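You operate a simulated robot arm through the tools that you are given. There is no shell and no other tool. Be economical: measure what you need, move in short steps, check, and stop when the job is done.

The job below is to be done with a simulated robot arm. You get a single attempt, and the scene is never put back.

TASK
Close the black cabinet door a. Put the pad carton on the white form on the clear end of the black cabinet top. Take the small beige carton and leave it on the green notebook. Open the black cabinet door d, take the gold weight and leave it on the upper shelf behind black cabinet door d and shut the d again. Open the time box door. Do these in any order. Set down upright: pad carton, small beige carton, gold weight.

It is judged by the outcome, as a careful person would: the job done as asked, and still so three seconds after it is handed in. It fails if anything else is knocked over, pushed out of place, dropped, spilled or broken.

THE ROBOT
A 7-joint arm with a two-finger parallel gripper on a trunk, on a base that drives. Base frame: it is fixed to the floor where the robot stands at the start and does not move with it; the origin is under the middle of the robot, x ahead of it, y to its left, z up. Readings come in mm, rad, newtons and seconds.
With the tool pointing down near the work surface it reaches from about 260 to 720 mm from the robot's upright axis, wherever it stands. Its first joint turns from -2.007 to 2.007 rad. Places, roughly: black cabinet door A [700, 0, 600]; black cabinet door D [200, 1100, 600]; form [1000, 250, 1000]; gold weight (6x6x6 cm) [100, 1300, 1100]; green notebook [500, 1000, 1000]; pad carton [1000, 500, 1000]; small beige carton [250, 1250, 1000]; time box door [-1000, 3500, 1400]; upper shelf behind black cabinet door d [400, 1300, 600]. Payload 3.91 kg.
The tool frame sits at the grasp point between the pads (the TCP): z along the fingers, y along the line on which they close. The tips reach 30 mm beyond it. The gripper opens to 110 mm. The fingers are 20 mm wide and 10 mm thick; the gripper's body (48 by 112 mm) begins 55 mm behind the TCP.
Orientation is that of the tool frame in the base frame, as a unit quaternion [x, y, z, w]. With the fingers straight down and closing along the base's y, the tool's x points along the base's -x, its y along +y and its z along -z.

THE INTERFACE
- The arm moves only by the tool send_rows. Its argument "deltas" is a list of rows, each a list of 7 numbers: the shift along the base's x, y, z in units of 30 mm (1.0 is 30 mm), then the turn, a rotation vector about the base's x, y, z in units of 5 degrees (1.0 is 5 degrees), then the opening, from 0 (shut) to 1 (fully open). In form: [[tx, ty, tz, wx, wy, wz, grip], ...]. A call has 1 to 8 rows; each row shifts and turns the commanded pose from where the row before left it. A call with a number of a shift or a turn outside -1 to 1 is refused whole. Each row takes 0.2 s and may step no farther than 50 mm and 0.15 rad from the row before; otherwise, or with a gripper value out of range, the whole call is refused. Where a pose cannot be reached the arm comes as near as it can. A force on the tool above 40 N (or 10 N above the force at the start of the call, whichever is more), or a blocked arm, ends the call early, and 0.2 s more pass. Each finger travels about 108 mm/s and halts on what it meets, pressing with about 44 N; the grip force reading is that of the motor and also rises with nothing between the fingers. The clock runs only during rows and for 0.2 s after the last one: add rows that do not move to give the fingers time. The reply holds the time, the measured pose of the TCP, the force on the tool along the base axes, the opening and the grip force, in the units named above and with some noise, with the torque about the TCP (base axes, N m) and any sound that the robot's microphone picked up, and new pictures: "pictures" is both (left out), scene, wrist or none.
- Cameras (640 x 400 px; columns grow to the right, rows downward): "scene" is now at [0.1, 211.1, 1590.6]; the picture's right is [0.68, -0.73, 0.00], its down [-0.50, -0.46, -0.74] and it looks along [0.54, 0.50, -0.67] (base axes); focal length 214 px, centre (320, 200). "wrist" rides on the gripper at [72, 17, -103] in the tool frame; the picture's right is [-0.23, 0.97, 0.00], its down [-0.76, -0.18, -0.62] and it looks along [-0.61, -0.14, 0.78] (tool axes); focal length 222 px, centre (320, 200). There is no depth. A picture from a camera that has moved, and an enlarged one, comes with that camera's place and axes in the base frame and with its lens.
- move_column(by): slides the trunk up (or, below 0, down) by that many mm; the arm and the scene camera ride with it, the base frame stays. It gives what a move gives, with no picture.
- base_move(legs): drives the robot by 1 to 6 legs, each [ahead, turn to the left] in mm and rad, along the robot's own axes; the way and the turn of a leg run together, so that a leg with both is an arc; at most 1500 mm and 3.142 rad a leg. The arm and the cameras ride along, it lands a little off, and it stops where it bumps. It gives what a move gives, and a new picture of the scene camera.
- turn_head(pan, tilt): turns the head with the scene camera to pan (to the left, within 2.705 rad either way) and tilt (down, from -0.506 to 1.204), counted from straight ahead of the robot. It gives what a move gives, and a new picture of the scene camera.
- zoom(camera, box): a new picture of the part [left, top, right, bottom] of that camera's present view, enlarged. The clock stands still meanwhile.
- job_done(): hands the job in; it is judged then, once.

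Go step by step. Nothing tells you exact positions but the pictures and the camera data: compare them with the known pose of the tool, close in by small moves and look again before you grip or let go. The budget is 165 turns and 260 pictures, counting those below and the enlarged ones. Unless the task says otherwise, let go and move clear before handing in, and close with one line.

The tools are called after "Emit:" as a command line: name --pt "numbers of a row" for each row, then --argument value for the rest, lists and objects as JSON in quotes. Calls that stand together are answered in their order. send_rows: Moves the arm, as the interface text tells. Its arguments: {"type":"object","properties":{"deltas":{"type":"array"},"pictures":{"type":"string","enum":["both","scene","wrist","none"]}},"required":["deltas"]} The other tools are called the same way: move_column (by) slides the trunk up or down; base_move (legs) drives the base; turn_head (pan, tilt) turns the head that bears the scene camera; zoom (camera, box) takes an enlarged picture of a part of a camera's view; job_done () hands the job in.

At the start:

```text
time: 0.0
ee_pos: [435.7, 323.1, 1323.1]
tool_rot: [0.0, 1.0, 0.0, 0.0]
contact_force: [-0.2, 0.6, 0.1]
ft_torque: [0.03, -0.02, -0.05]
opening: 110.1
gripper_force: 0.0
trunk travel left (down, up): [-700.0, 290.0]
robot x, y, heading: [-0.4, 0.5, 0.002]
head pan, tilt: [0.745, 0.74]
```

scene: 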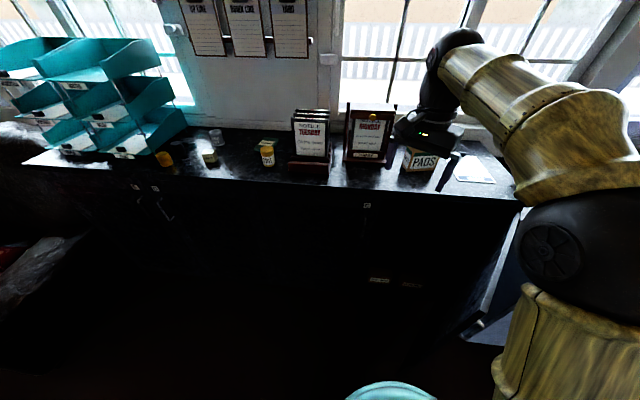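
wrist: 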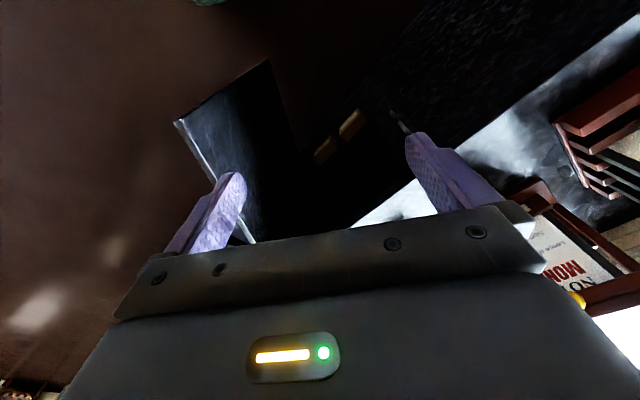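

I see the black cabinet ahead-left with its top carrying trays, cartons, and frames; door A seems open at the right. I'll look closer first.

Emit:
zoom --camera "scene" --box '[340, 100, 540, 225]'

Emit:
zoom --camera "scene" --box '[100, 90, 340, 240]'

Emit:
zoom --camera "scene" --box '[330, 180, 550, 380]'

```text
3.20 times, centred on (440, 162) of scene
camera zoom: at [0.1, 211.1, 1590.6], right [0.68, -0.73, 0.0], down [-0.5, -0.46, -0.74], along [0.54, 0.5, -0.67], focal length 686 px, centre (-64, 320)
```

zoom: 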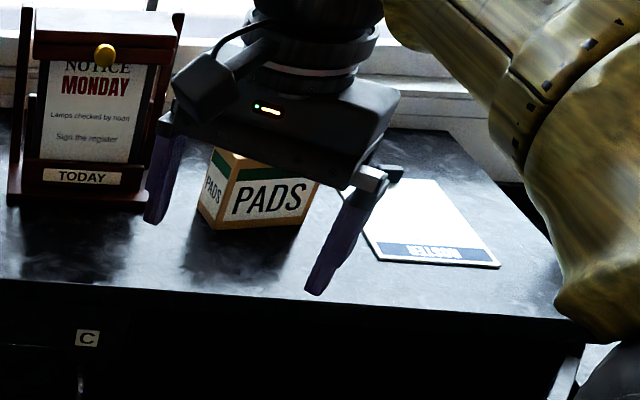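

```text
2.67 times, centred on (220, 165) of scene
camera zoom: at [0.1, 211.1, 1590.6], right [0.68, -0.73, 0.0], down [-0.5, -0.46, -0.74], along [0.54, 0.5, -0.67], focal length 572 px, centre (587, 293)
```

zoom: 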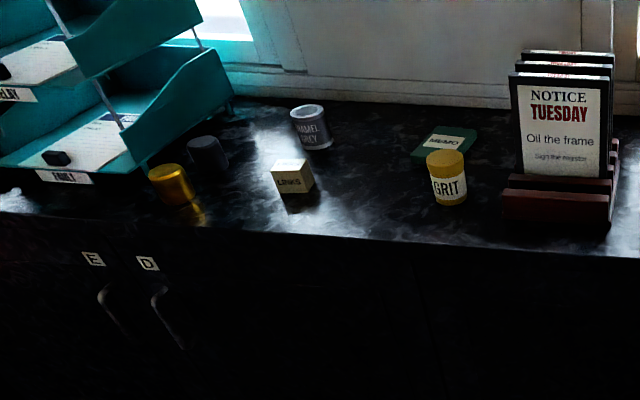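

```text
2.00 times, centred on (440, 280) of scene
camera zoom: at [0.1, 211.1, 1590.6], right [0.68, -0.73, 0.0], down [-0.5, -0.46, -0.74], along [0.54, 0.5, -0.67], focal length 429 px, centre (80, 40)
```

zoom: 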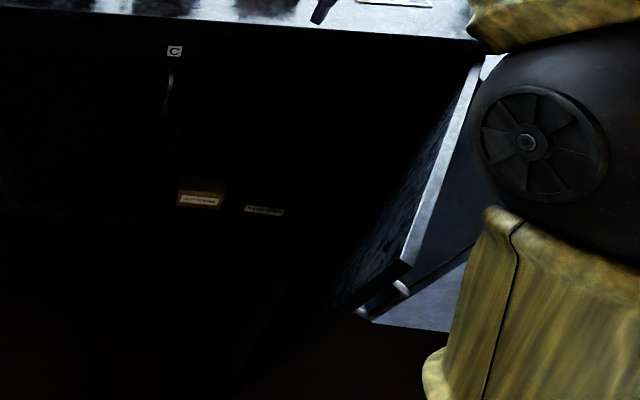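

The cabinet front runs diagonally (faces roughly (-0.8,-0.6)); I'll survey the surroundings with the head.

Emit:
turn_head --pan 1.75 --tilt 0.35

Emit:
turn_head --pan 1.2 --tilt 1.0

Emit:
turn_head --pan 0.1 --tilt 1.0

```text
time: 1.3
ee_pos: [435.5, 324.7, 1324.3]
tool_rot: [0.0, 1.0, -0.001, 0.0]
contact_force: [0.0, 0.1, 0.7]
ft_torque: [-0.02, -0.04, -0.03]
opening: 109.7
gripper_force: 0.0
trunk travel left (down, up): [-700.0, 290.0]
robot x, y, heading: [-1.8, -3.2, -0.001]
head pan, tilt: [1.751, 0.351]
camera scene: at [-77.7, 246.2, 1625.3], right [0.98, 0.18, 0.0], down [0.06, -0.34, -0.94], along [-0.17, 0.92, -0.34], focal length 214 px, centre (320, 200)
```

scene: 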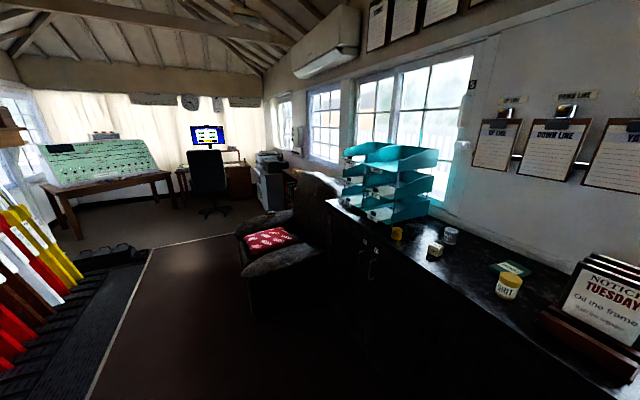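

```text
time: 2.3
ee_pos: [435.7, 324.3, 1323.9]
tool_rot: [0.0, 1.0, 0.0, 0.0]
contact_force: [0.3, 0.2, 0.9]
ft_torque: [-0.03, 0.01, -0.01]
opening: 109.9
gripper_force: 0.1
trunk travel left (down, up): [-700.0, 290.0]
robot x, y, heading: [0.3, -1.2, 0.001]
head pan, tilt: [1.201, 1.0]
camera scene: at [-36.0, 219.6, 1570.6], right [0.93, -0.36, 0.0], down [-0.3, -0.78, -0.54], along [0.2, 0.5, -0.84], focal length 214 px, centre (320, 200)
```

scene: 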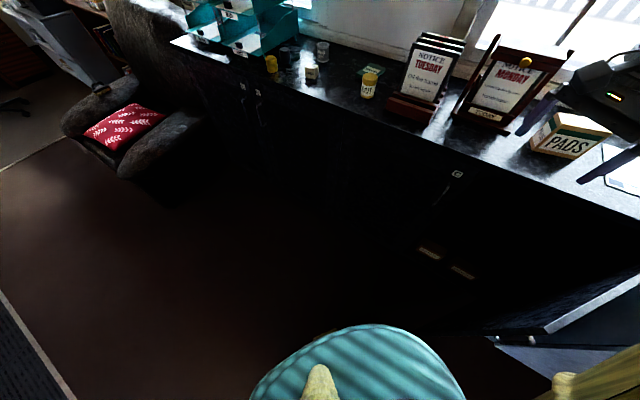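

```text
time: 3.6
ee_pos: [436.3, 324.8, 1324.7]
tool_rot: [0.001, 1.0, 0.0, 0.0]
contact_force: [0.8, 0.9, -0.9]
ft_torque: [-0.01, 0.03, 0.0]
opening: 110.1
gripper_force: 0.1
trunk travel left (down, up): [-700.0, 290.0]
robot x, y, heading: [1.1, -0.8, -0.002]
head pan, tilt: [0.099, 1.0]
camera scene: at [8.2, 161.6, 1570.5], right [0.1, -0.99, 0.0], down [-0.84, -0.08, -0.54], along [0.54, 0.05, -0.84], focal length 214 px, centre (320, 200)
```

scene: 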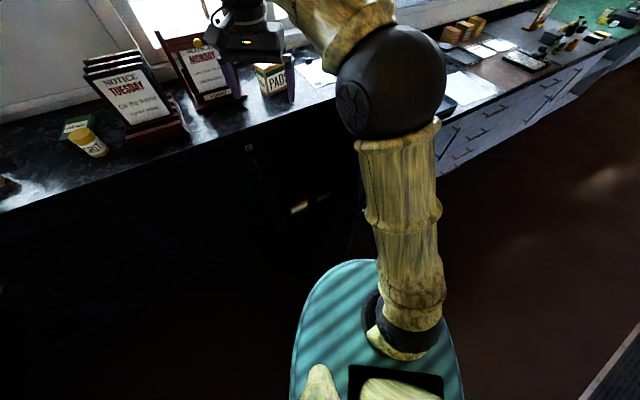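

The teal shape is my own trunk. I'll inspect door A with the wrist camera and the scene camera.

Emit:
zoom --camera "wrist" --box '[160, 40, 440, 240]'

Emit:
turn_head --pan 0.4 --tilt 1.0

```text
2.00 times, centred on (300, 140) of wrist
camera zoom: at [364.7, 341.4, 1427.2], right [0.23, 0.97, 0.0], down [0.76, -0.18, 0.62], along [0.61, -0.14, -0.78], focal length 444 px, centre (360, 320)
```

zoom: 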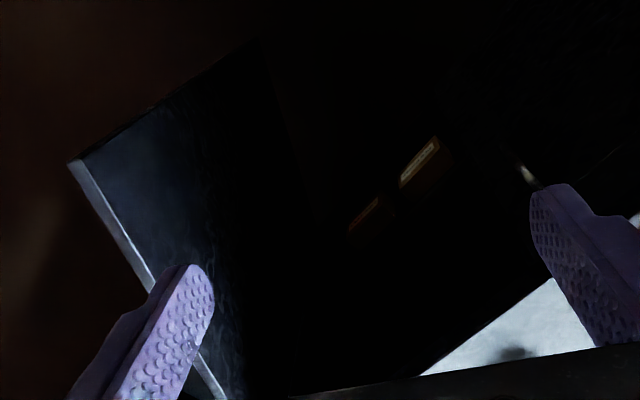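

```text
time: 4.4
ee_pos: [436.5, 324.6, 1323.2]
tool_rot: [0.0, 1.0, 0.0, 0.0]
contact_force: [-0.1, 0.4, -0.2]
ft_torque: [0.03, 0.0, -0.01]
opening: 110.0
gripper_force: 0.0
trunk travel left (down, up): [-700.0, 290.0]
robot x, y, heading: [3.6, 4.7, -0.001]
head pan, tilt: [0.4, 1.0]
camera scene: at [3.1, 181.6, 1570.5], right [0.39, -0.92, 0.0], down [-0.78, -0.33, -0.54], along [0.5, 0.21, -0.84], focal length 214 px, centre (320, 200)
```

scene: 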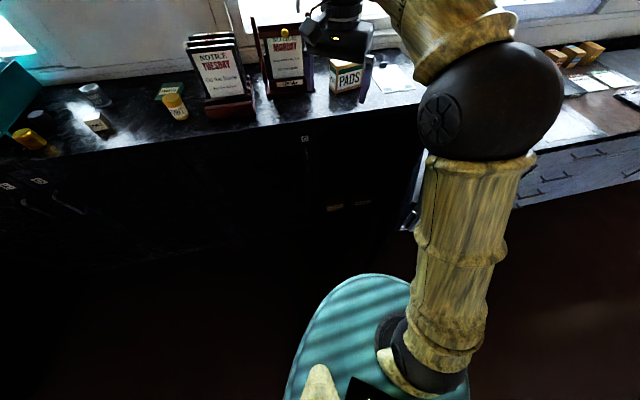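

Triangulating: door A's top is at z≈1004, hinge ≈(981,38), free edge ≈(443,47), so it stands open ~53°; the counter top is z≈1030 with inward normal ≈(0.81,0.59). I'll bring the shut gripper to the outer (−y) side, pitched 45° toward the cabinet.

Emit:
send_rows --pt "0.175 -0.84 0 0 0 0.905 0" --pt "0.175 -0.84 0 0 0 0.905 0" --pt "0.175 -0.84 0 0 0 0.905 0" --pt "0.175 -0.84 0 0 0 0.905 0" --pt "0.175 -0.84 0 0 0 0.905 0" --pt "0.175 -0.84 0 0 0 0.905 0" --pt "0.175 -0.84 0 0 0 0.905 0" --pt "0.175 -0.84 0 0 0 0.905 0" --pictures "none"

Emit:
send_rows --pt "0.175 -0.84 0 0.665 -0.908 0 0" --pt "0.175 -0.84 0 0.665 -0.908 0 0" --pt "0.175 -0.84 0 0.665 -0.908 0 0" --pt "0.175 -0.84 0 0.665 -0.908 0 0" --pt "0.175 -0.84 0 0.665 -0.908 0 0" --pt "0.175 -0.84 0 0.665 -0.908 0 0" --pt "0.175 -0.84 0 0.665 -0.908 0 0" --pt "0.175 -0.84 0 0.665 -0.908 0 0" --pictures "both"

```text
time: 6.2
ee_pos: [476.9, 121.5, 1324.0]
tool_rot: [-0.311, 0.95, 0.0, 0.0]
contact_force: [0.1, -0.4, 0.0]
ft_torque: [0.0, -0.03, 0.01]
opening: 0.0
gripper_force: 37.4
trunk travel left (down, up): [-700.0, 290.0]
robot x, y, heading: [0.9, 2.4, 0.001]
head pan, tilt: [0.4, 1.0]
```

```text
time: 8.0
ee_pos: [519.1, -80.5, 1325.3]
tool_rot: [-0.287, 0.877, 0.119, 0.365]
contact_force: [-0.3, 0.4, -0.7]
ft_torque: [0.01, -0.01, 0.01]
opening: 0.0
gripper_force: 37.8
trunk travel left (down, up): [-700.0, 290.0]
robot x, y, heading: [0.7, 0.6, -0.001]
head pan, tilt: [0.4, 1.0]
camera scene: at [3.2, 180.8, 1570.6], right [0.39, -0.92, 0.0], down [-0.78, -0.33, -0.54], along [0.5, 0.21, -0.84], focal length 214 px, centre (320, 200)
camera wrist: at [409.8, -141.0, 1346.2], right [-0.45, 0.88, 0.16], down [0.18, -0.09, 0.98], along [0.88, 0.47, -0.12], focal length 222 px, centre (320, 200)
```

scene: 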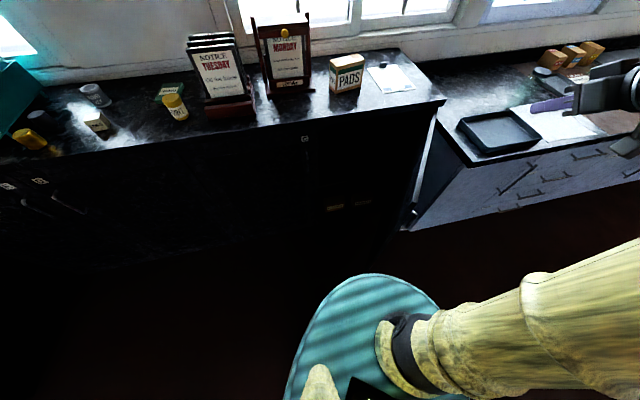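
wrist: 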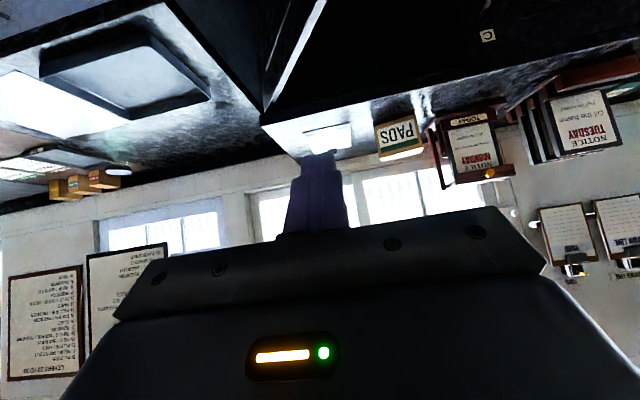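

Door A is now visible without the arm; zooming to confirm its geometry.

Emit:
zoom --camera "scene" --box '[340, 50, 500, 250]'

Emit:
zoom --camera "wrist" --box '[160, 0, 360, 125]'

```text
2.00 times, centred on (420, 150) of scene
camera zoom: at [3.2, 180.8, 1570.6], right [0.39, -0.92, 0.0], down [-0.78, -0.33, -0.54], along [0.5, 0.21, -0.84], focal length 429 px, centre (120, 300)
```

zoom: 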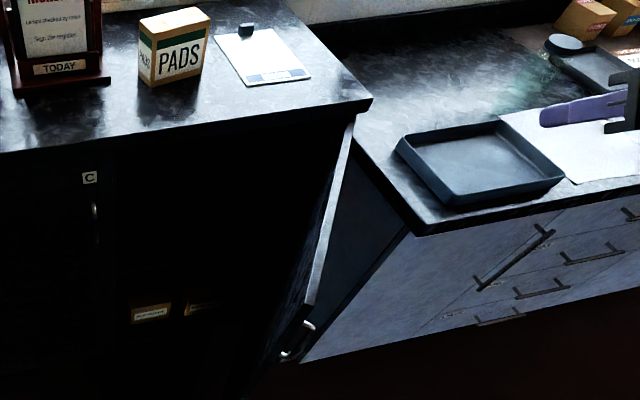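

```text
3.20 times, centred on (260, 62) of wrist
camera zoom: at [409.8, -141.0, 1346.2], right [-0.45, 0.88, 0.16], down [0.18, -0.09, 0.98], along [0.88, 0.47, -0.12], focal length 711 px, centre (512, 640)
```

zoom: 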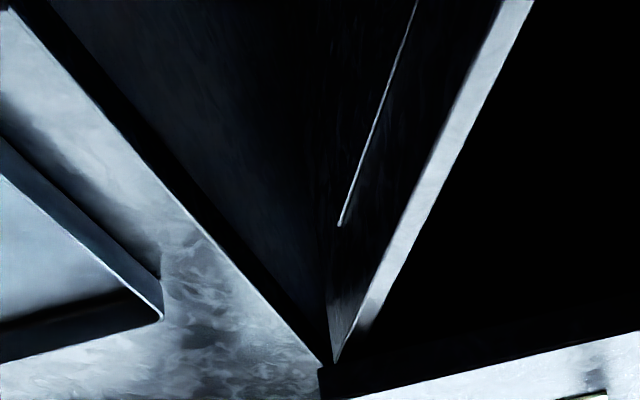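

Next: lower the trunk so the fingertips are at z≈930 on the outer side of door A.

Emit:
move_column --by -395

Emit:
send_rows --pt "0.4 0.5 0 0 0 0 0" --pt "0.4 0.5 0 0 0 0 0" --pt "0 0.5 0 0 0 0 0" --pictures "both"

```text
time: 11.8
ee_pos: [518.3, -80.7, 928.8]
tool_rot: [-0.287, 0.878, 0.119, 0.364]
contact_force: [0.0, -0.7, -0.2]
ft_torque: [0.0, -0.01, -0.05]
opening: 0.1
gripper_force: 37.2
trunk travel left (down, up): [-305.0, 685.0]
robot x, y, heading: [0.9, -1.3, 0.001]
head pan, tilt: [0.4, 1.0]
```

```text
time: 12.6
ee_pos: [543.0, -35.1, 929.0]
tool_rot: [-0.287, 0.878, 0.119, 0.363]
contact_force: [0.0, -0.4, 0.4]
ft_torque: [0.0, -0.01, -0.01]
opening: 0.1
gripper_force: 37.4
trunk travel left (down, up): [-305.0, 685.0]
robot x, y, heading: [-2.2, 2.0, -0.003]
head pan, tilt: [0.4, 1.0]
camera scene: at [3.0, 181.4, 1175.5], right [0.39, -0.92, 0.0], down [-0.78, -0.33, -0.54], along [0.5, 0.21, -0.84], focal length 214 px, centre (320, 200)
camera wrist: at [433.8, -95.1, 951.7], right [-0.45, 0.88, 0.16], down [0.18, -0.09, 0.98], along [0.88, 0.47, -0.12], focal length 222 px, centre (320, 200)
```

scene: 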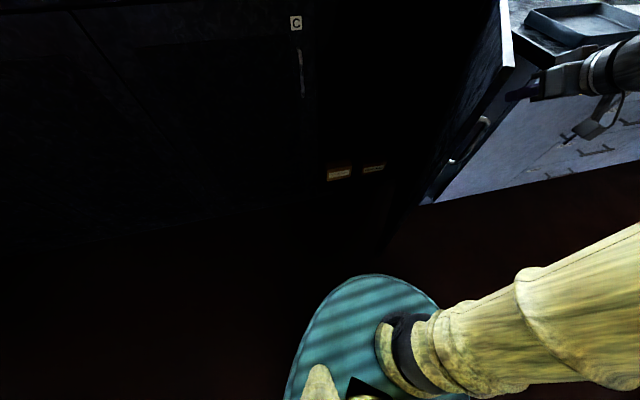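
wrist: 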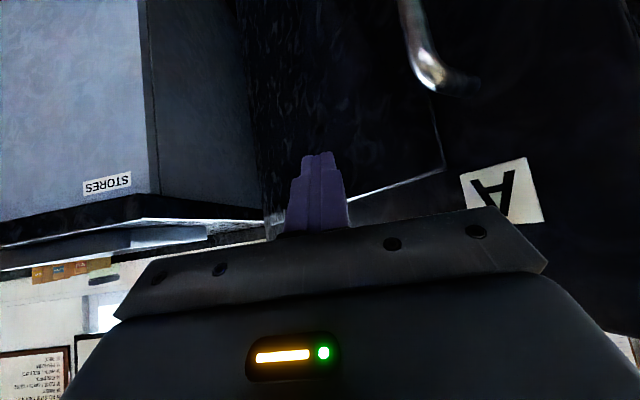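

The fingertips are beside door A's outer face, inside of its handle. I'll push along its arc.

Emit:
send_rows --pt "0 0.8 0 0 0 0 0" --pt "0 0.8 0 0 0 0 0" --pt "0 0.8 0 0 0 0 0" --pt "0.1 0.8 0 0 0 0 0" --pt "0.1 0.8 0 0 0 0 0" --pt "0.2 0.8 0 0 0 0 0" --pictures "scene"

```text
time: 14.0
ee_pos: [554.5, 109.3, 929.6]
tool_rot: [-0.287, 0.878, 0.12, 0.364]
contact_force: [-0.5, -0.1, 0.5]
ft_torque: [0.01, 0.01, 0.0]
opening: 0.0
gripper_force: 37.0
trunk travel left (down, up): [-305.0, 685.0]
robot x, y, heading: [-0.5, 1.8, 0.003]
head pan, tilt: [0.4, 1.0]
camera scene: at [2.8, 181.4, 1175.5], right [0.39, -0.92, 0.0], down [-0.78, -0.33, -0.54], along [0.5, 0.21, -0.84], focal length 214 px, centre (320, 200)
```

scene: 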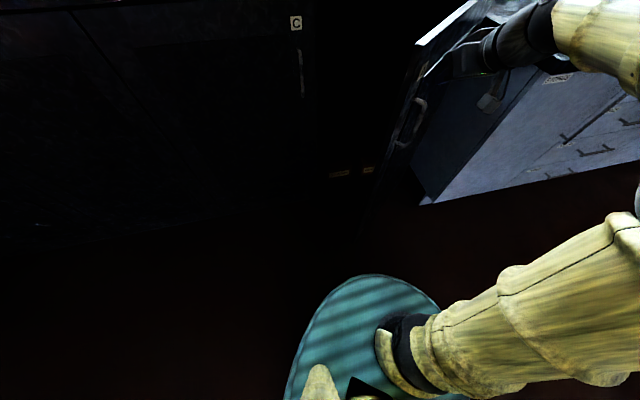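

The door swings easily. Continuing along the arc.

Emit:
send_rows --pt "0.2 0.9 0 0 0 0 0" --pt "0.25 0.9 0 0 0 0 0" --pt "0.3 0.9 0 0 0 0 0" --pt "0.4 0.9 0 0 0 0 0" --pt "0.5 0.85 0 0 0 0 0" --pt "0.55 0.8 0 0 0 0 0" --pt "0.6 0.75 0 0 0 0 0" --pictures "scene"

```text
time: 15.6
ee_pos: [639.0, 290.3, 930.1]
tool_rot: [-0.285, 0.878, 0.118, 0.365]
contact_force: [0.4, -0.3, -0.4]
ft_torque: [0.02, -0.03, -0.03]
opening: 0.0
gripper_force: 38.0
trunk travel left (down, up): [-305.0, 685.0]
robot x, y, heading: [2.6, -0.2, -0.003]
head pan, tilt: [0.4, 1.0]
camera scene: at [2.8, 181.5, 1175.5], right [0.39, -0.92, 0.0], down [-0.78, -0.33, -0.54], along [0.5, 0.21, -0.84], focal length 214 px, centre (320, 200)
```

scene: 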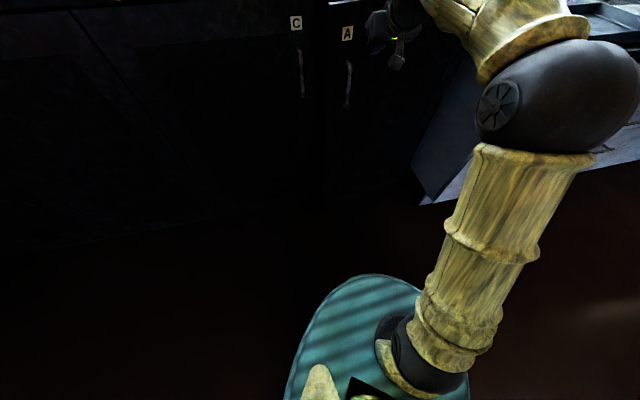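

Nearly shut; pushing on along the cabinet normal until it meets its stop.

Emit:
send_rows --pt "0.6 0.5 0 0 0 0 0" --pt "0.6 0.5 0 0 0 0 0" --pt "0.6 0.5 0 0 0 0 0" --pt "0.5 0.4 0 0 0 0 0" --pt "0.5 0.4 0 0 0 0 0" --pictures "scene"

```text
time: 16.8
ee_pos: [716.4, 350.8, 928.7]
tool_rot: [-0.287, 0.88, 0.118, 0.359]
contact_force: [-14.3, -10.5, 0.8]
ft_torque: [-0.12, 0.2, -0.03]
opening: 0.4
gripper_force: 37.8
out of reach, approached as far as the arm can: row 5
trunk travel left (down, up): [-305.0, 685.0]
robot x, y, heading: [-2.8, -1.9, -0.004]
head pan, tilt: [0.4, 1.0]
stopped in row 5: the force on the tool passed its limit (the readings are from after the stop); the commanded pose is now the measured one
camera scene: at [1.2, 180.5, 1175.8], right [0.39, -0.92, 0.0], down [-0.77, -0.33, -0.54], along [0.5, 0.21, -0.84], focal length 214 px, centre (320, 200)
```

scene: 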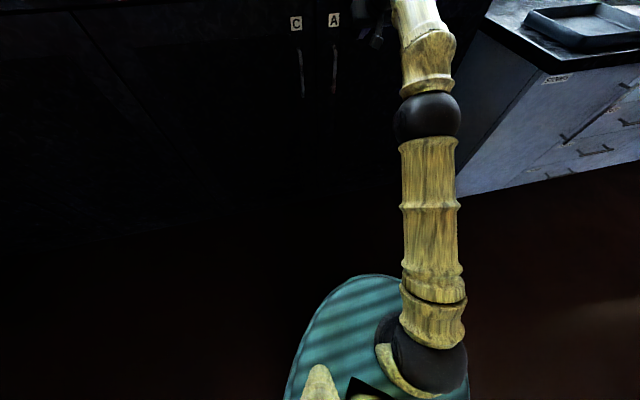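

Door A is shut (force against its stop, label A flush next to C). I'll back off, level the tool to point down, and raise the trunk.

Emit:
send_rows --pt "-0.8 -0.6 0 0 0 0 0" --pt "-0.8 -0.6 0 0 0 0 0" --pt "-0.8 -0.6 0 0 0 0 0" --pt "-0.8 -0.6 0 0 0 0 0" --pt "-0.8 -0.6 0 0 0 0 0" --pt "-0.8 -0.6 0 0 0 0 0" --pictures "none"

Emit:
move_column --by 395

Emit:
send_rows --pt "-0.3 -0.5 0 -0.665 0.908 0 1" --pt "-0.3 -0.5 0 -0.665 0.908 0 1" --pt "-0.3 -0.5 0 -0.665 0.908 0 1" --pt "-0.3 -0.5 0 -0.665 0.908 0 1" --pt "-0.3 -0.5 0 -0.665 0.908 0 1" --pt "-0.3 -0.5 0 -0.665 0.908 0 1" --pt "-0.3 -0.5 0 -0.665 0.908 0 1" --pt "-0.3 -0.5 0 -0.665 0.908 0 1" --pictures "scene"

```text
time: 18.2
ee_pos: [574.0, 243.4, 928.9]
tool_rot: [-0.289, 0.88, 0.118, 0.359]
contact_force: [-0.2, 0.2, 0.4]
ft_torque: [0.0, -0.02, 0.02]
opening: 0.0
gripper_force: 37.2
trunk travel left (down, up): [-305.0, 685.0]
robot x, y, heading: [1.1, 1.0, -0.002]
head pan, tilt: [0.4, 1.0]
```

```text
time: 22.0
ee_pos: [574.2, 244.2, 1323.1]
tool_rot: [-0.287, 0.88, 0.117, 0.36]
contact_force: [0.7, -0.3, -0.5]
ft_torque: [0.0, -0.02, -0.02]
opening: 0.0
gripper_force: 38.0
trunk travel left (down, up): [-700.0, 290.0]
robot x, y, heading: [1.8, -1.0, -0.001]
head pan, tilt: [0.4, 1.0]
```

```text
time: 23.8
ee_pos: [501.4, 123.4, 1322.5]
tool_rot: [-0.31, 0.951, -0.003, -0.007]
contact_force: [0.1, -0.2, 0.1]
ft_torque: [-0.01, 0.02, 0.0]
opening: 110.0
gripper_force: 0.1
trunk travel left (down, up): [-700.0, 290.0]
robot x, y, heading: [0.7, -5.8, 0.003]
head pan, tilt: [0.4, 1.0]
camera scene: at [3.3, 181.6, 1570.5], right [0.39, -0.92, 0.0], down [-0.78, -0.33, -0.54], along [0.5, 0.21, -0.84], focal length 214 px, centre (320, 200)
```

scene: 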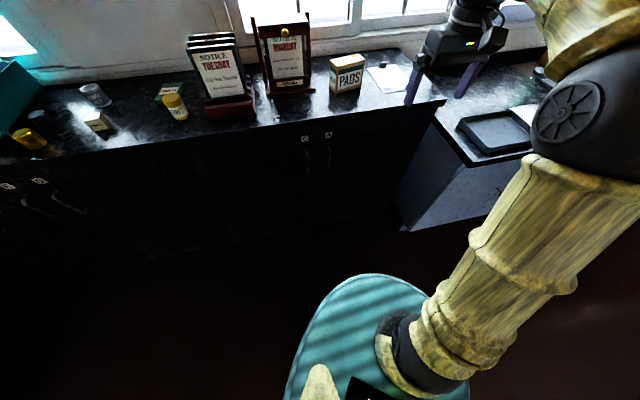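

Door A is closed. Raise for clearance and drive nearer the clear end of the cabinet.

Emit:
move_column --by 150

Emit:
base_move --legs '[[0, 0.206], [470, 0], [0, 0.426]]'

Emit:
turn_head --pan -0.1 --tilt 0.75

```text
time: 25.6
ee_pos: [502.0, 122.6, 1472.6]
tool_rot: [-0.311, 0.95, -0.002, -0.006]
contact_force: [0.2, -0.1, -0.6]
ft_torque: [-0.07, -0.02, 0.0]
opening: 110.2
gripper_force: 0.1
trunk travel left (down, up): [-850.0, 140.0]
robot x, y, heading: [0.7, -2.3, 0.001]
head pan, tilt: [0.4, 1.0]
```

```text
time: 30.4
ee_pos: [786.3, 492.3, 1472.5]
tool_rot: [-0.592, 0.806, -0.004, -0.005]
contact_force: [1.0, 0.2, -0.2]
ft_torque: [-0.01, -0.01, 0.0]
opening: 110.0
gripper_force: 0.0
trunk travel left (down, up): [-850.0, 140.0]
robot x, y, heading: [455.2, 93.3, 0.636]
head pan, tilt: [0.4, 1.0]
camera scene: at [351.0, 244.3, 1720.5], right [0.86, -0.51, 0.0], down [-0.43, -0.72, -0.54], along [0.27, 0.46, -0.84], focal length 214 px, centre (320, 200)
```

scene: 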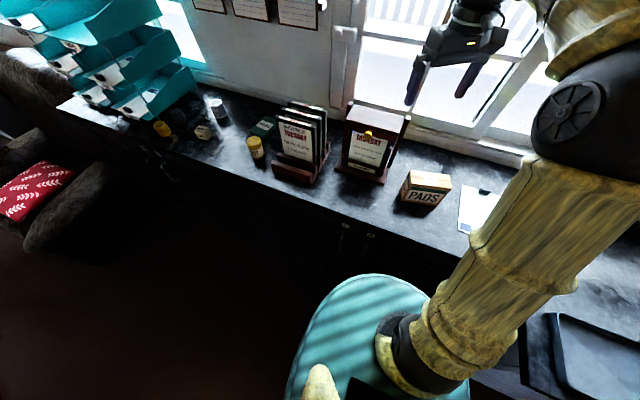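

```text
time: 31.3
ee_pos: [785.9, 492.3, 1473.4]
tool_rot: [-0.592, 0.806, -0.003, -0.006]
contact_force: [-0.5, -0.8, -0.3]
ft_torque: [-0.01, 0.0, 0.03]
opening: 109.6
gripper_force: 0.0
trunk travel left (down, up): [-850.0, 140.0]
robot x, y, heading: [455.8, 93.6, 0.637]
head pan, tilt: [-0.099, 0.75]
camera scene: at [387.0, 226.8, 1739.6], right [0.51, -0.86, 0.0], down [-0.59, -0.35, -0.73], along [0.63, 0.38, -0.68], focal length 214 px, centre (320, 200)
```

scene: 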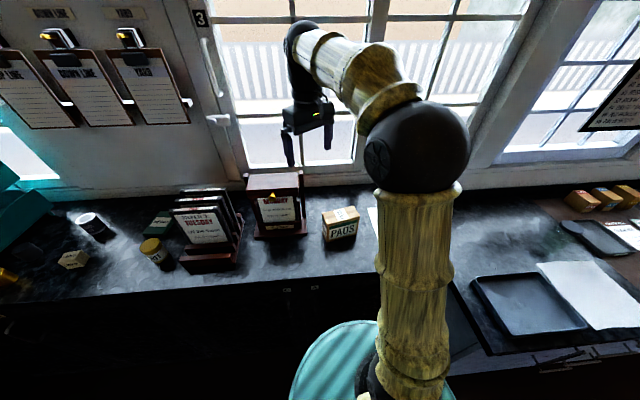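

I'm placed well. Measuring the carton now.

Emit:
zoom --camera "scene" --box '[230, 160, 390, 260]'

Emit:
zoom --camera "wrist" --box '[0, 0, 640, 400]'

```text
4.00 times, centred on (310, 210) of scene
camera zoom: at [387.0, 226.8, 1739.6], right [0.51, -0.86, 0.0], down [-0.59, -0.35, -0.73], along [0.63, 0.38, -0.68], focal length 858 px, centre (360, 160)
```

zoom: 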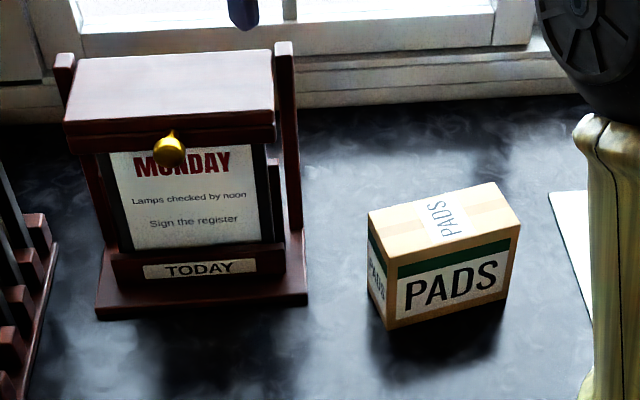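

```text
1.00 times, centred on (320, 200) of wrist (not enlarged: the box is as wide or as high as the picture)
camera zoom: at [750.6, 430.0, 1577.0], right [-0.86, 0.51, 0.0], down [0.4, 0.68, 0.61], along [0.31, 0.53, -0.79], focal length 222 px, centre (320, 200)
```

zoom: 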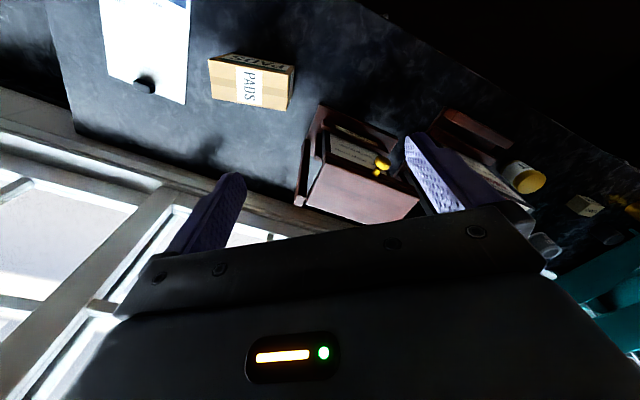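

Carton ≈135×68×100 mm at about (919,455), long axis at about −39°. I'll move over it with the fingers turned to close across its short side, then check with the wrist camera.

Emit:
send_rows --pt "0.277 -0.077 0 0 0 0.845 1" --pt "0.277 -0.077 0 0 0 0.845 1" --pt "0.277 -0.077 0 0 0 0.845 1" --pt "0.277 -0.077 0 0 0 0.845 1" --pt "0.277 -0.077 0 0 0 0.845 1" --pt "0.277 -0.077 0 0 0 0.845 1" --pt "0.277 -0.077 0 0 0 0.845 1" --pt "0.277 -0.077 0 0 0 0.845 1" --pictures "none"

Emit:
send_rows --pt "0.277 -0.077 0 0 0 0.845 1" --pt "0.277 -0.077 0 0 0 0.845 1" --pt "0.277 -0.077 0 0 0 0.845 1" --pt "0.277 -0.077 0 0 0 0.845 1" --pt "0.277 -0.077 0 0 0 0.845 1" --pt "0.277 -0.077 0 0 0 0.845 1" --pt "0.277 -0.077 0 0 0 0.845 1" --pt "0.277 -0.077 0 0 0 0.845 1" --pictures "both"

```text
time: 33.1
ee_pos: [853.2, 474.4, 1472.1]
tool_rot: [0.801, -0.599, 0.005, 0.004]
contact_force: [-0.1, 0.6, 0.3]
ft_torque: [-0.01, 0.0, 0.05]
opening: 110.0
gripper_force: 0.0
trunk travel left (down, up): [-850.0, 140.0]
robot x, y, heading: [449.4, 94.2, 0.637]
head pan, tilt: [-0.099, 0.75]
```

```text
time: 34.9
ee_pos: [919.8, 455.8, 1472.7]
tool_rot: [0.94, -0.34, 0.006, 0.002]
contact_force: [-0.4, 0.2, -0.1]
ft_torque: [-0.01, -0.02, 0.0]
opening: 110.0
gripper_force: 0.0
trunk travel left (down, up): [-850.0, 140.0]
robot x, y, heading: [458.9, 96.3, 0.641]
head pan, tilt: [-0.099, 0.75]
camera scene: at [387.7, 226.6, 1739.7], right [0.51, -0.86, 0.0], down [-0.59, -0.35, -0.73], along [0.63, 0.37, -0.68], focal length 214 px, centre (320, 200)
camera wrist: at [964.9, 397.7, 1577.3], right [-0.8, -0.6, 0.0], down [-0.48, 0.63, 0.61], along [-0.37, 0.49, -0.79], focal length 222 px, centre (320, 200)
```

scene: 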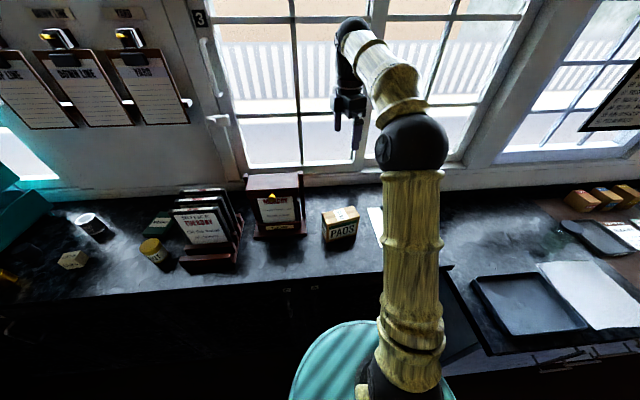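
wrist: 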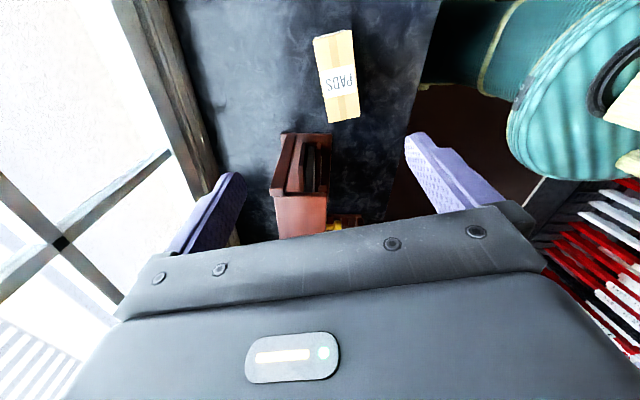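

Both cameras together give a slightly higher counter (~1052) and carton centre ≈(899,441). I'll shift and lower for a closer look.

Emit:
send_rows --pt "-0.33 -0.23 0 0 0 0 1" --pt "-0.33 -0.23 0 0 0 0 1" --pictures "none"

Emit:
move_column --by -220

Emit:
zoom --camera "wrist" --box '[0, 0, 640, 400]'

Emit:
zoom --camera "scene" --box '[190, 60, 510, 260]'

```text
time: 35.5
ee_pos: [899.4, 441.2, 1473.2]
tool_rot: [0.94, -0.341, 0.006, 0.002]
contact_force: [0.2, 0.6, 0.0]
ft_torque: [0.03, -0.01, -0.02]
opening: 110.2
gripper_force: 0.1
trunk travel left (down, up): [-850.0, 140.0]
robot x, y, heading: [458.4, 97.0, 0.638]
head pan, tilt: [-0.099, 0.75]
```

```text
time: 37.8
ee_pos: [898.4, 441.2, 1251.7]
tool_rot: [0.94, -0.341, 0.005, 0.002]
contact_force: [0.2, -0.5, -0.2]
ft_torque: [0.0, 0.01, -0.01]
opening: 110.1
gripper_force: 0.1
trunk travel left (down, up): [-630.0, 360.0]
robot x, y, heading: [456.9, 95.5, 0.639]
head pan, tilt: [-0.099, 0.75]
```

```text
1.00 times, centred on (320, 200) of wrist (not enlarged: the box is as wide or as high as the picture)
camera zoom: at [943.8, 383.6, 1356.4], right [-0.8, -0.6, 0.0], down [-0.48, 0.63, 0.61], along [-0.37, 0.49, -0.79], focal length 222 px, centre (320, 200)
```

zoom: 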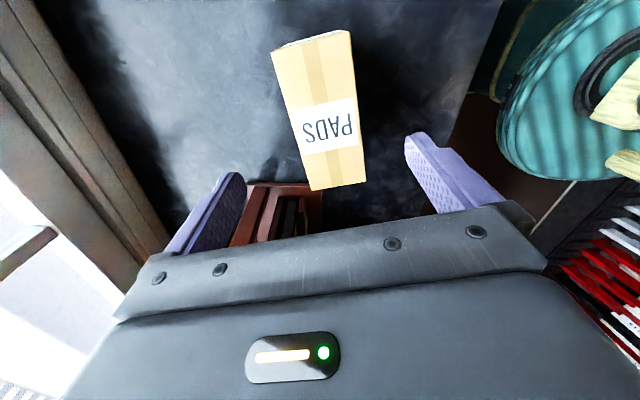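

```text
2.00 times, centred on (350, 160) of scene
camera zoom: at [387.0, 226.5, 1519.7], right [0.51, -0.86, 0.0], down [-0.59, -0.35, -0.73], along [0.63, 0.37, -0.68], focal length 429 px, centre (260, 280)
```

zoom: 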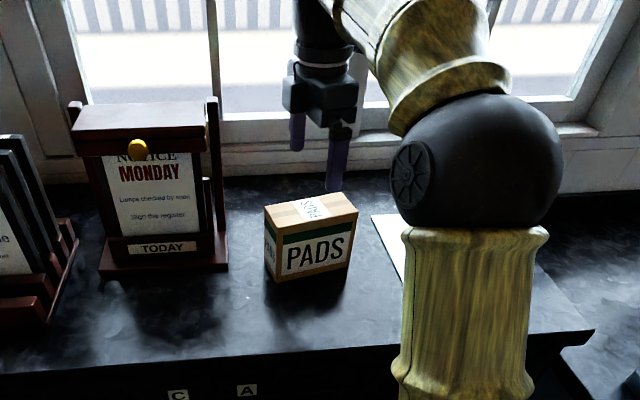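

Aligned within a few mm; carton centre needs (−5,−4). Descend and grip.

Emit:
send_rows --pt "-0.16 -0.13 -0.9 0 0 0 1" --pt "0 0 -0.9 0 0 0 1" --pt "0 0 -0.9 0 0 0 1" --pt "0 0 -0.9 0 0 0 1" --pt "0 0 -0.9 0 0 0 1" --pictures "both"

```text
time: 39.0
ee_pos: [895.4, 438.6, 1116.6]
tool_rot: [0.94, -0.342, 0.007, 0.001]
contact_force: [0.0, 0.3, -0.4]
ft_torque: [0.01, 0.01, 0.0]
opening: 110.1
gripper_force: 0.0
trunk travel left (down, up): [-630.0, 360.0]
robot x, y, heading: [458.7, 96.6, 0.636]
head pan, tilt: [-0.099, 0.75]
camera scene: at [387.3, 226.7, 1519.7], right [0.51, -0.86, 0.0], down [-0.59, -0.35, -0.73], along [0.63, 0.37, -0.68], focal length 214 px, centre (320, 200)
camera wrist: at [939.9, 380.5, 1221.1], right [-0.8, -0.6, 0.0], down [-0.48, 0.63, 0.61], along [-0.37, 0.49, -0.79], focal length 222 px, centre (320, 200)
```

scene: 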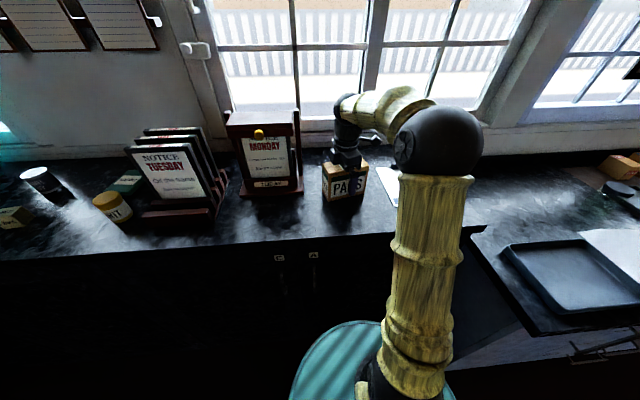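
wrist: 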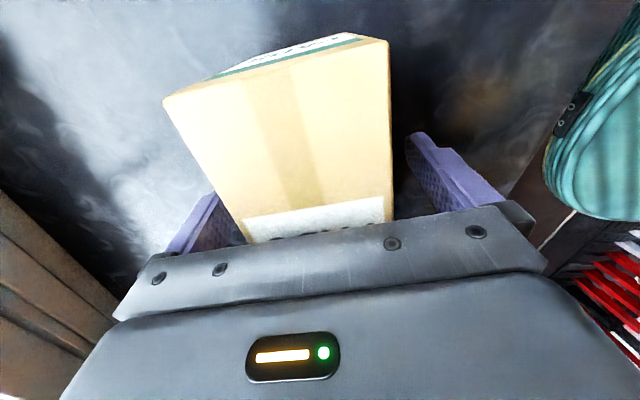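

The fingers straddle the carton; closing and lifting a little.

Emit:
send_rows --pt "0 0 0 0 0 0 0.5" --pt "0 0 0 0 0 0 0.3" --pt "0 0 0 0 0 0 0.3" --pt "0 0 0 0 0 0 0.3" --pt "0 0 0 0 0 0 0.3" --pt "0 0 0.5 0 0 0 0.3" --pt "0 0 0.5 0 0 0 0.3" --pictures "both"

```text
time: 40.6
ee_pos: [894.0, 439.7, 1145.6]
tool_rot: [0.94, -0.34, 0.006, 0.002]
contact_force: [0.8, -0.4, -0.8]
ft_torque: [-0.02, -0.03, -0.01]
opening: 59.4
gripper_force: 43.6
trunk travel left (down, up): [-630.0, 360.0]
robot x, y, heading: [453.4, 93.6, 0.641]
head pan, tilt: [-0.099, 0.75]
camera scene: at [387.1, 226.7, 1519.6], right [0.51, -0.86, 0.0], down [-0.59, -0.35, -0.73], along [0.63, 0.37, -0.68], focal length 214 px, centre (320, 200)
camera wrist: at [938.8, 380.3, 1251.0], right [-0.8, -0.6, 0.0], down [-0.48, 0.63, 0.61], along [-0.37, 0.49, -0.79], focal length 222 px, centre (320, 200)
```

scene: 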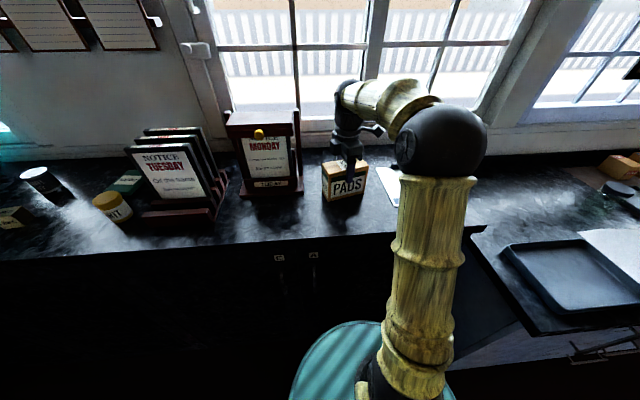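
wrist: 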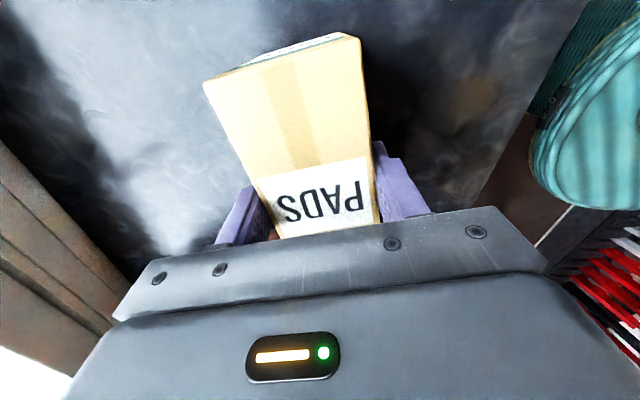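

The carton seems not to have risen with the gripper; zooming to check.

Emit:
zoom --camera "scene" --box '[290, 100, 410, 220]'

```text
3.33 times, centred on (350, 160) of scene
camera zoom: at [387.1, 226.7, 1519.6], right [0.51, -0.86, 0.0], down [-0.59, -0.35, -0.73], along [0.63, 0.37, -0.68], focal length 715 px, centre (220, 333)
```

zoom: 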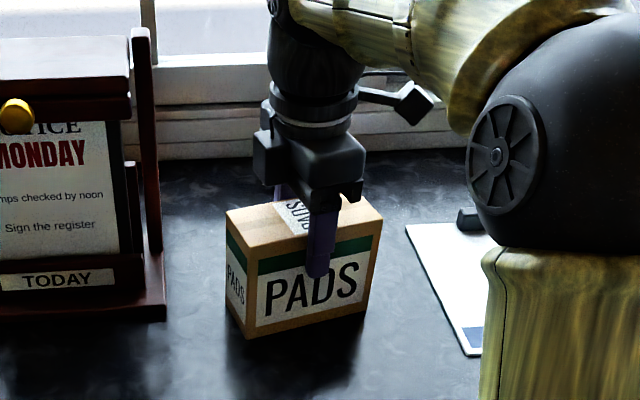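

It slipped. I'll go down deeper, close harder (command 0), wait, and lift slowly.

Emit:
send_rows --pt "0 0 0 0 0 0 0.8" --pt "0 0 0 0 0 0 0.8" --pt "0 0 -0.6 0 0 0 0.8" --pt "0 0 -0.65 0 0 0 0.8" --pt "0 0 0 0 0 0 0" --pt "0 0 0 0 0 0 0" --pt "0 0 0 0 0 0 0" --pt "0 0 0 0 0 0 0" --pictures "none"

Emit:
send_rows --pt "0 0 0 0 0 0 0" --pt "0 0 0.2 0 0 0 0" --pt "0 0 0.2 0 0 0 0" --pt "0 0 0.2 0 0 0 0" --pt "0 0 0.2 0 0 0 0" --pt "0 0 0.2 0 0 0 0" --pictures "wrist"

Emit:
zoom --camera "scene" --box '[290, 100, 410, 220]'

```text
time: 42.4
ee_pos: [894.7, 439.4, 1108.9]
tool_rot: [0.94, -0.341, 0.005, 0.001]
contact_force: [-0.1, -0.1, 0.8]
ft_torque: [0.06, -0.02, -0.01]
opening: 59.8
gripper_force: 43.7
trunk travel left (down, up): [-630.0, 360.0]
robot x, y, heading: [456.2, 96.1, 0.639]
head pan, tilt: [-0.099, 0.75]
```

```text
time: 43.8
ee_pos: [894.1, 438.6, 1139.2]
tool_rot: [0.94, -0.341, 0.006, 0.002]
contact_force: [0.0, 0.1, -4.1]
ft_torque: [0.01, 0.02, 0.02]
opening: 59.9
gripper_force: 43.7
trunk travel left (down, up): [-630.0, 360.0]
robot x, y, heading: [455.9, 96.4, 0.634]
head pan, tilt: [-0.099, 0.75]
camera wrist: at [939.5, 380.1, 1242.9], right [-0.8, -0.6, 0.0], down [-0.48, 0.63, 0.61], along [-0.37, 0.49, -0.79], focal length 222 px, centre (320, 200)
```

wrist: 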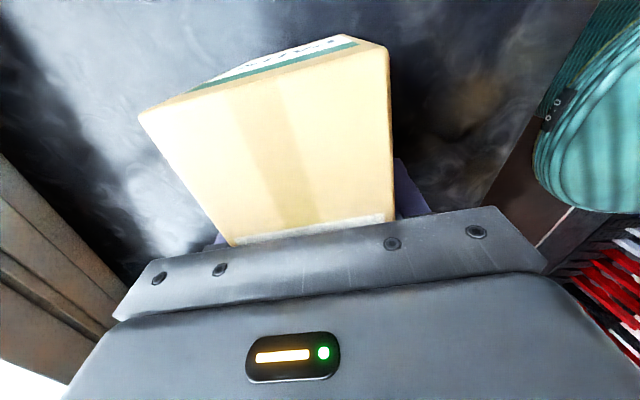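

```text
3.33 times, centred on (350, 160) of scene
camera zoom: at [387.3, 226.8, 1519.6], right [0.51, -0.86, 0.0], down [-0.59, -0.35, -0.73], along [0.63, 0.37, -0.68], focal length 715 px, centre (220, 333)
```

zoom: 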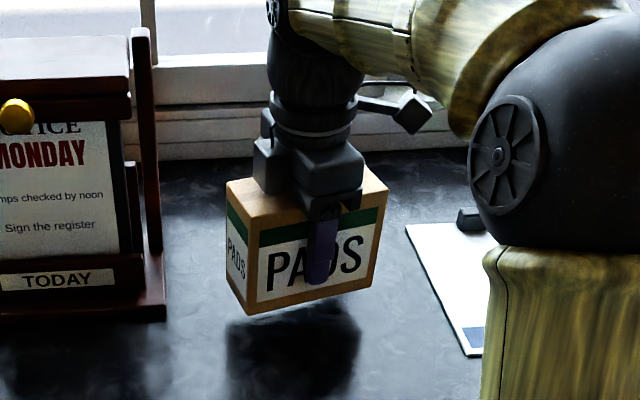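

Carton is held (≈0.4 kg). From earlier views the form is ≈150×205 mm centred near (1052,275), long side along the cabinet depth, with a small black clip at its far edge. I'll carry the carton there, turning it −104° so it lies lengthwise.

Emit:
send_rows --pt "0.2 -0.24 0.3 0 0 -0.867 0" --pt "0.2 -0.24 0.3 0 0 -0.867 0" --pt "0.2 -0.24 0.3 0 0 -0.867 0" --pt "0.2 -0.24 0.3 0 0 -0.867 0" --pt "0.2 -0.24 0.3 0 0 -0.867 0" --pt "0.2 -0.24 0.3 0 0 -0.867 0" --pt "0.2 -0.24 0 0 0 -0.867 0" --pt "0.2 -0.24 0 0 0 -0.867 0" --pictures "none"

Emit:
send_rows --pt "0.2 -0.24 0 0 0 -0.867 0" --pt "0.2 -0.24 0 0 0 -0.867 0" --pt "0.2 -0.24 0 0 0 -0.867 0" --pt "0.2 -0.24 0 0 0 -0.867 0" --pt "0.2 -0.24 0 0 0 -0.867 0" --pt "0.2 -0.24 0 0 0 -0.867 0" --pt "0.2 -0.24 0 0 0 -0.867 0" --pt "0.2 -0.24 0 0 0 -0.867 0" --pictures "none"

Emit:
send_rows --pt "0.2 -0.24 0 0 0 -0.867 0" --pt "0.2 -0.24 0 0 0 -0.867 0" --pt "0.2 -0.24 0 0 0 -0.867 0" --pt "0.2 -0.24 0 0 0 -0.867 0" --pt "0.2 -0.24 0 0 0 -0.867 0" --pt "0.2 -0.24 0 0 0 -0.867 0" --pt "0.2 -0.24 0 0 0 -0.867 0" --pt "0.2 -0.24 0 0 0 -0.867 0" --pictures "both"

```text
time: 45.6
ee_pos: [941.7, 380.8, 1193.5]
tool_rot: [0.795, -0.606, 0.005, 0.004]
contact_force: [-0.4, 0.4, -2.8]
ft_torque: [0.02, 0.02, -0.01]
opening: 59.7
gripper_force: 43.9
trunk travel left (down, up): [-630.0, 360.0]
robot x, y, heading: [457.8, 93.1, 0.633]
head pan, tilt: [-0.099, 0.75]
```

```text
time: 47.4
ee_pos: [990.5, 323.4, 1194.1]
tool_rot: [-0.579, 0.815, -0.003, -0.004]
contact_force: [-0.5, -0.2, -3.8]
ft_torque: [-0.01, 0.0, 0.0]
opening: 59.8
gripper_force: 44.4
trunk travel left (down, up): [-630.0, 360.0]
robot x, y, heading: [456.3, 95.9, 0.636]
head pan, tilt: [-0.099, 0.75]
```

```text
time: 49.2
ee_pos: [1038.1, 265.8, 1195.0]
tool_rot: [-0.31, 0.951, -0.002, -0.005]
contact_force: [0.2, 0.0, -3.7]
ft_torque: [-0.02, -0.03, 0.01]
opening: 59.7
gripper_force: 43.7
trunk travel left (down, up): [-630.0, 360.0]
robot x, y, heading: [458.1, 94.1, 0.641]
head pan, tilt: [-0.099, 0.75]
camera scene: at [387.6, 226.5, 1519.7], right [0.51, -0.86, 0.0], down [-0.59, -0.35, -0.73], along [0.63, 0.37, -0.68], focal length 214 px, centre (320, 200)
camera wrist: at [971.7, 237.3, 1298.7], right [-0.39, 0.92, 0.0], down [0.73, 0.31, 0.61], along [0.57, 0.24, -0.79], focal length 222 px, centre (320, 200)
```

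scene: 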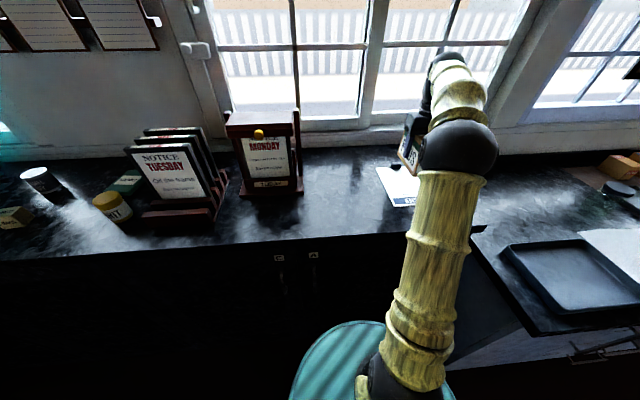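
wrist: 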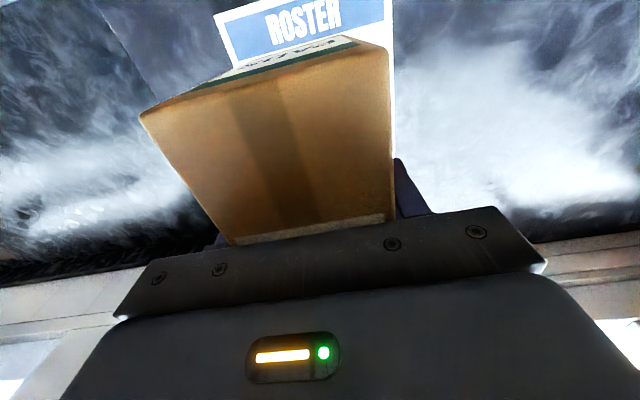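

The form's edges triangulate to place it right under the carton (centred to a few mm). Lowering onto it.

Emit:
send_rows --pt "0 0 -0.6 0 0 0 0" --pt "0 0 -0.6 0 0 0 0" --pt "0 0 -0.6 0 0 0 0" --pt "0 0 -0.6 0 0 0 0" --pt "0 0 -0.2 0 0 0 0" --pt "0 0 -0.1 0 0 0 0" --pictures "wrist"

```text
time: 50.6
ee_pos: [1038.4, 265.9, 1112.6]
tool_rot: [-0.311, 0.95, -0.003, -0.004]
contact_force: [1.1, -0.6, 1.4]
ft_torque: [-0.2, 0.24, 0.05]
opening: 59.8
gripper_force: 43.8
trunk travel left (down, up): [-630.0, 360.0]
robot x, y, heading: [460.6, 92.9, 0.638]
head pan, tilt: [-0.099, 0.75]
camera wrist: at [971.4, 236.8, 1216.8], right [-0.39, 0.92, 0.0], down [0.72, 0.31, 0.62], along [0.57, 0.24, -0.79], focal length 222 px, centre (320, 200)
```

wrist: 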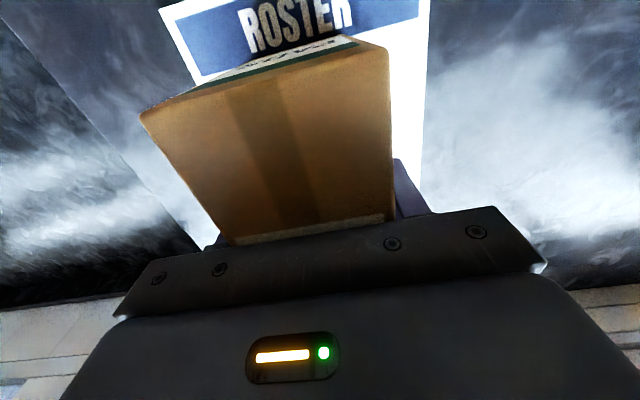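

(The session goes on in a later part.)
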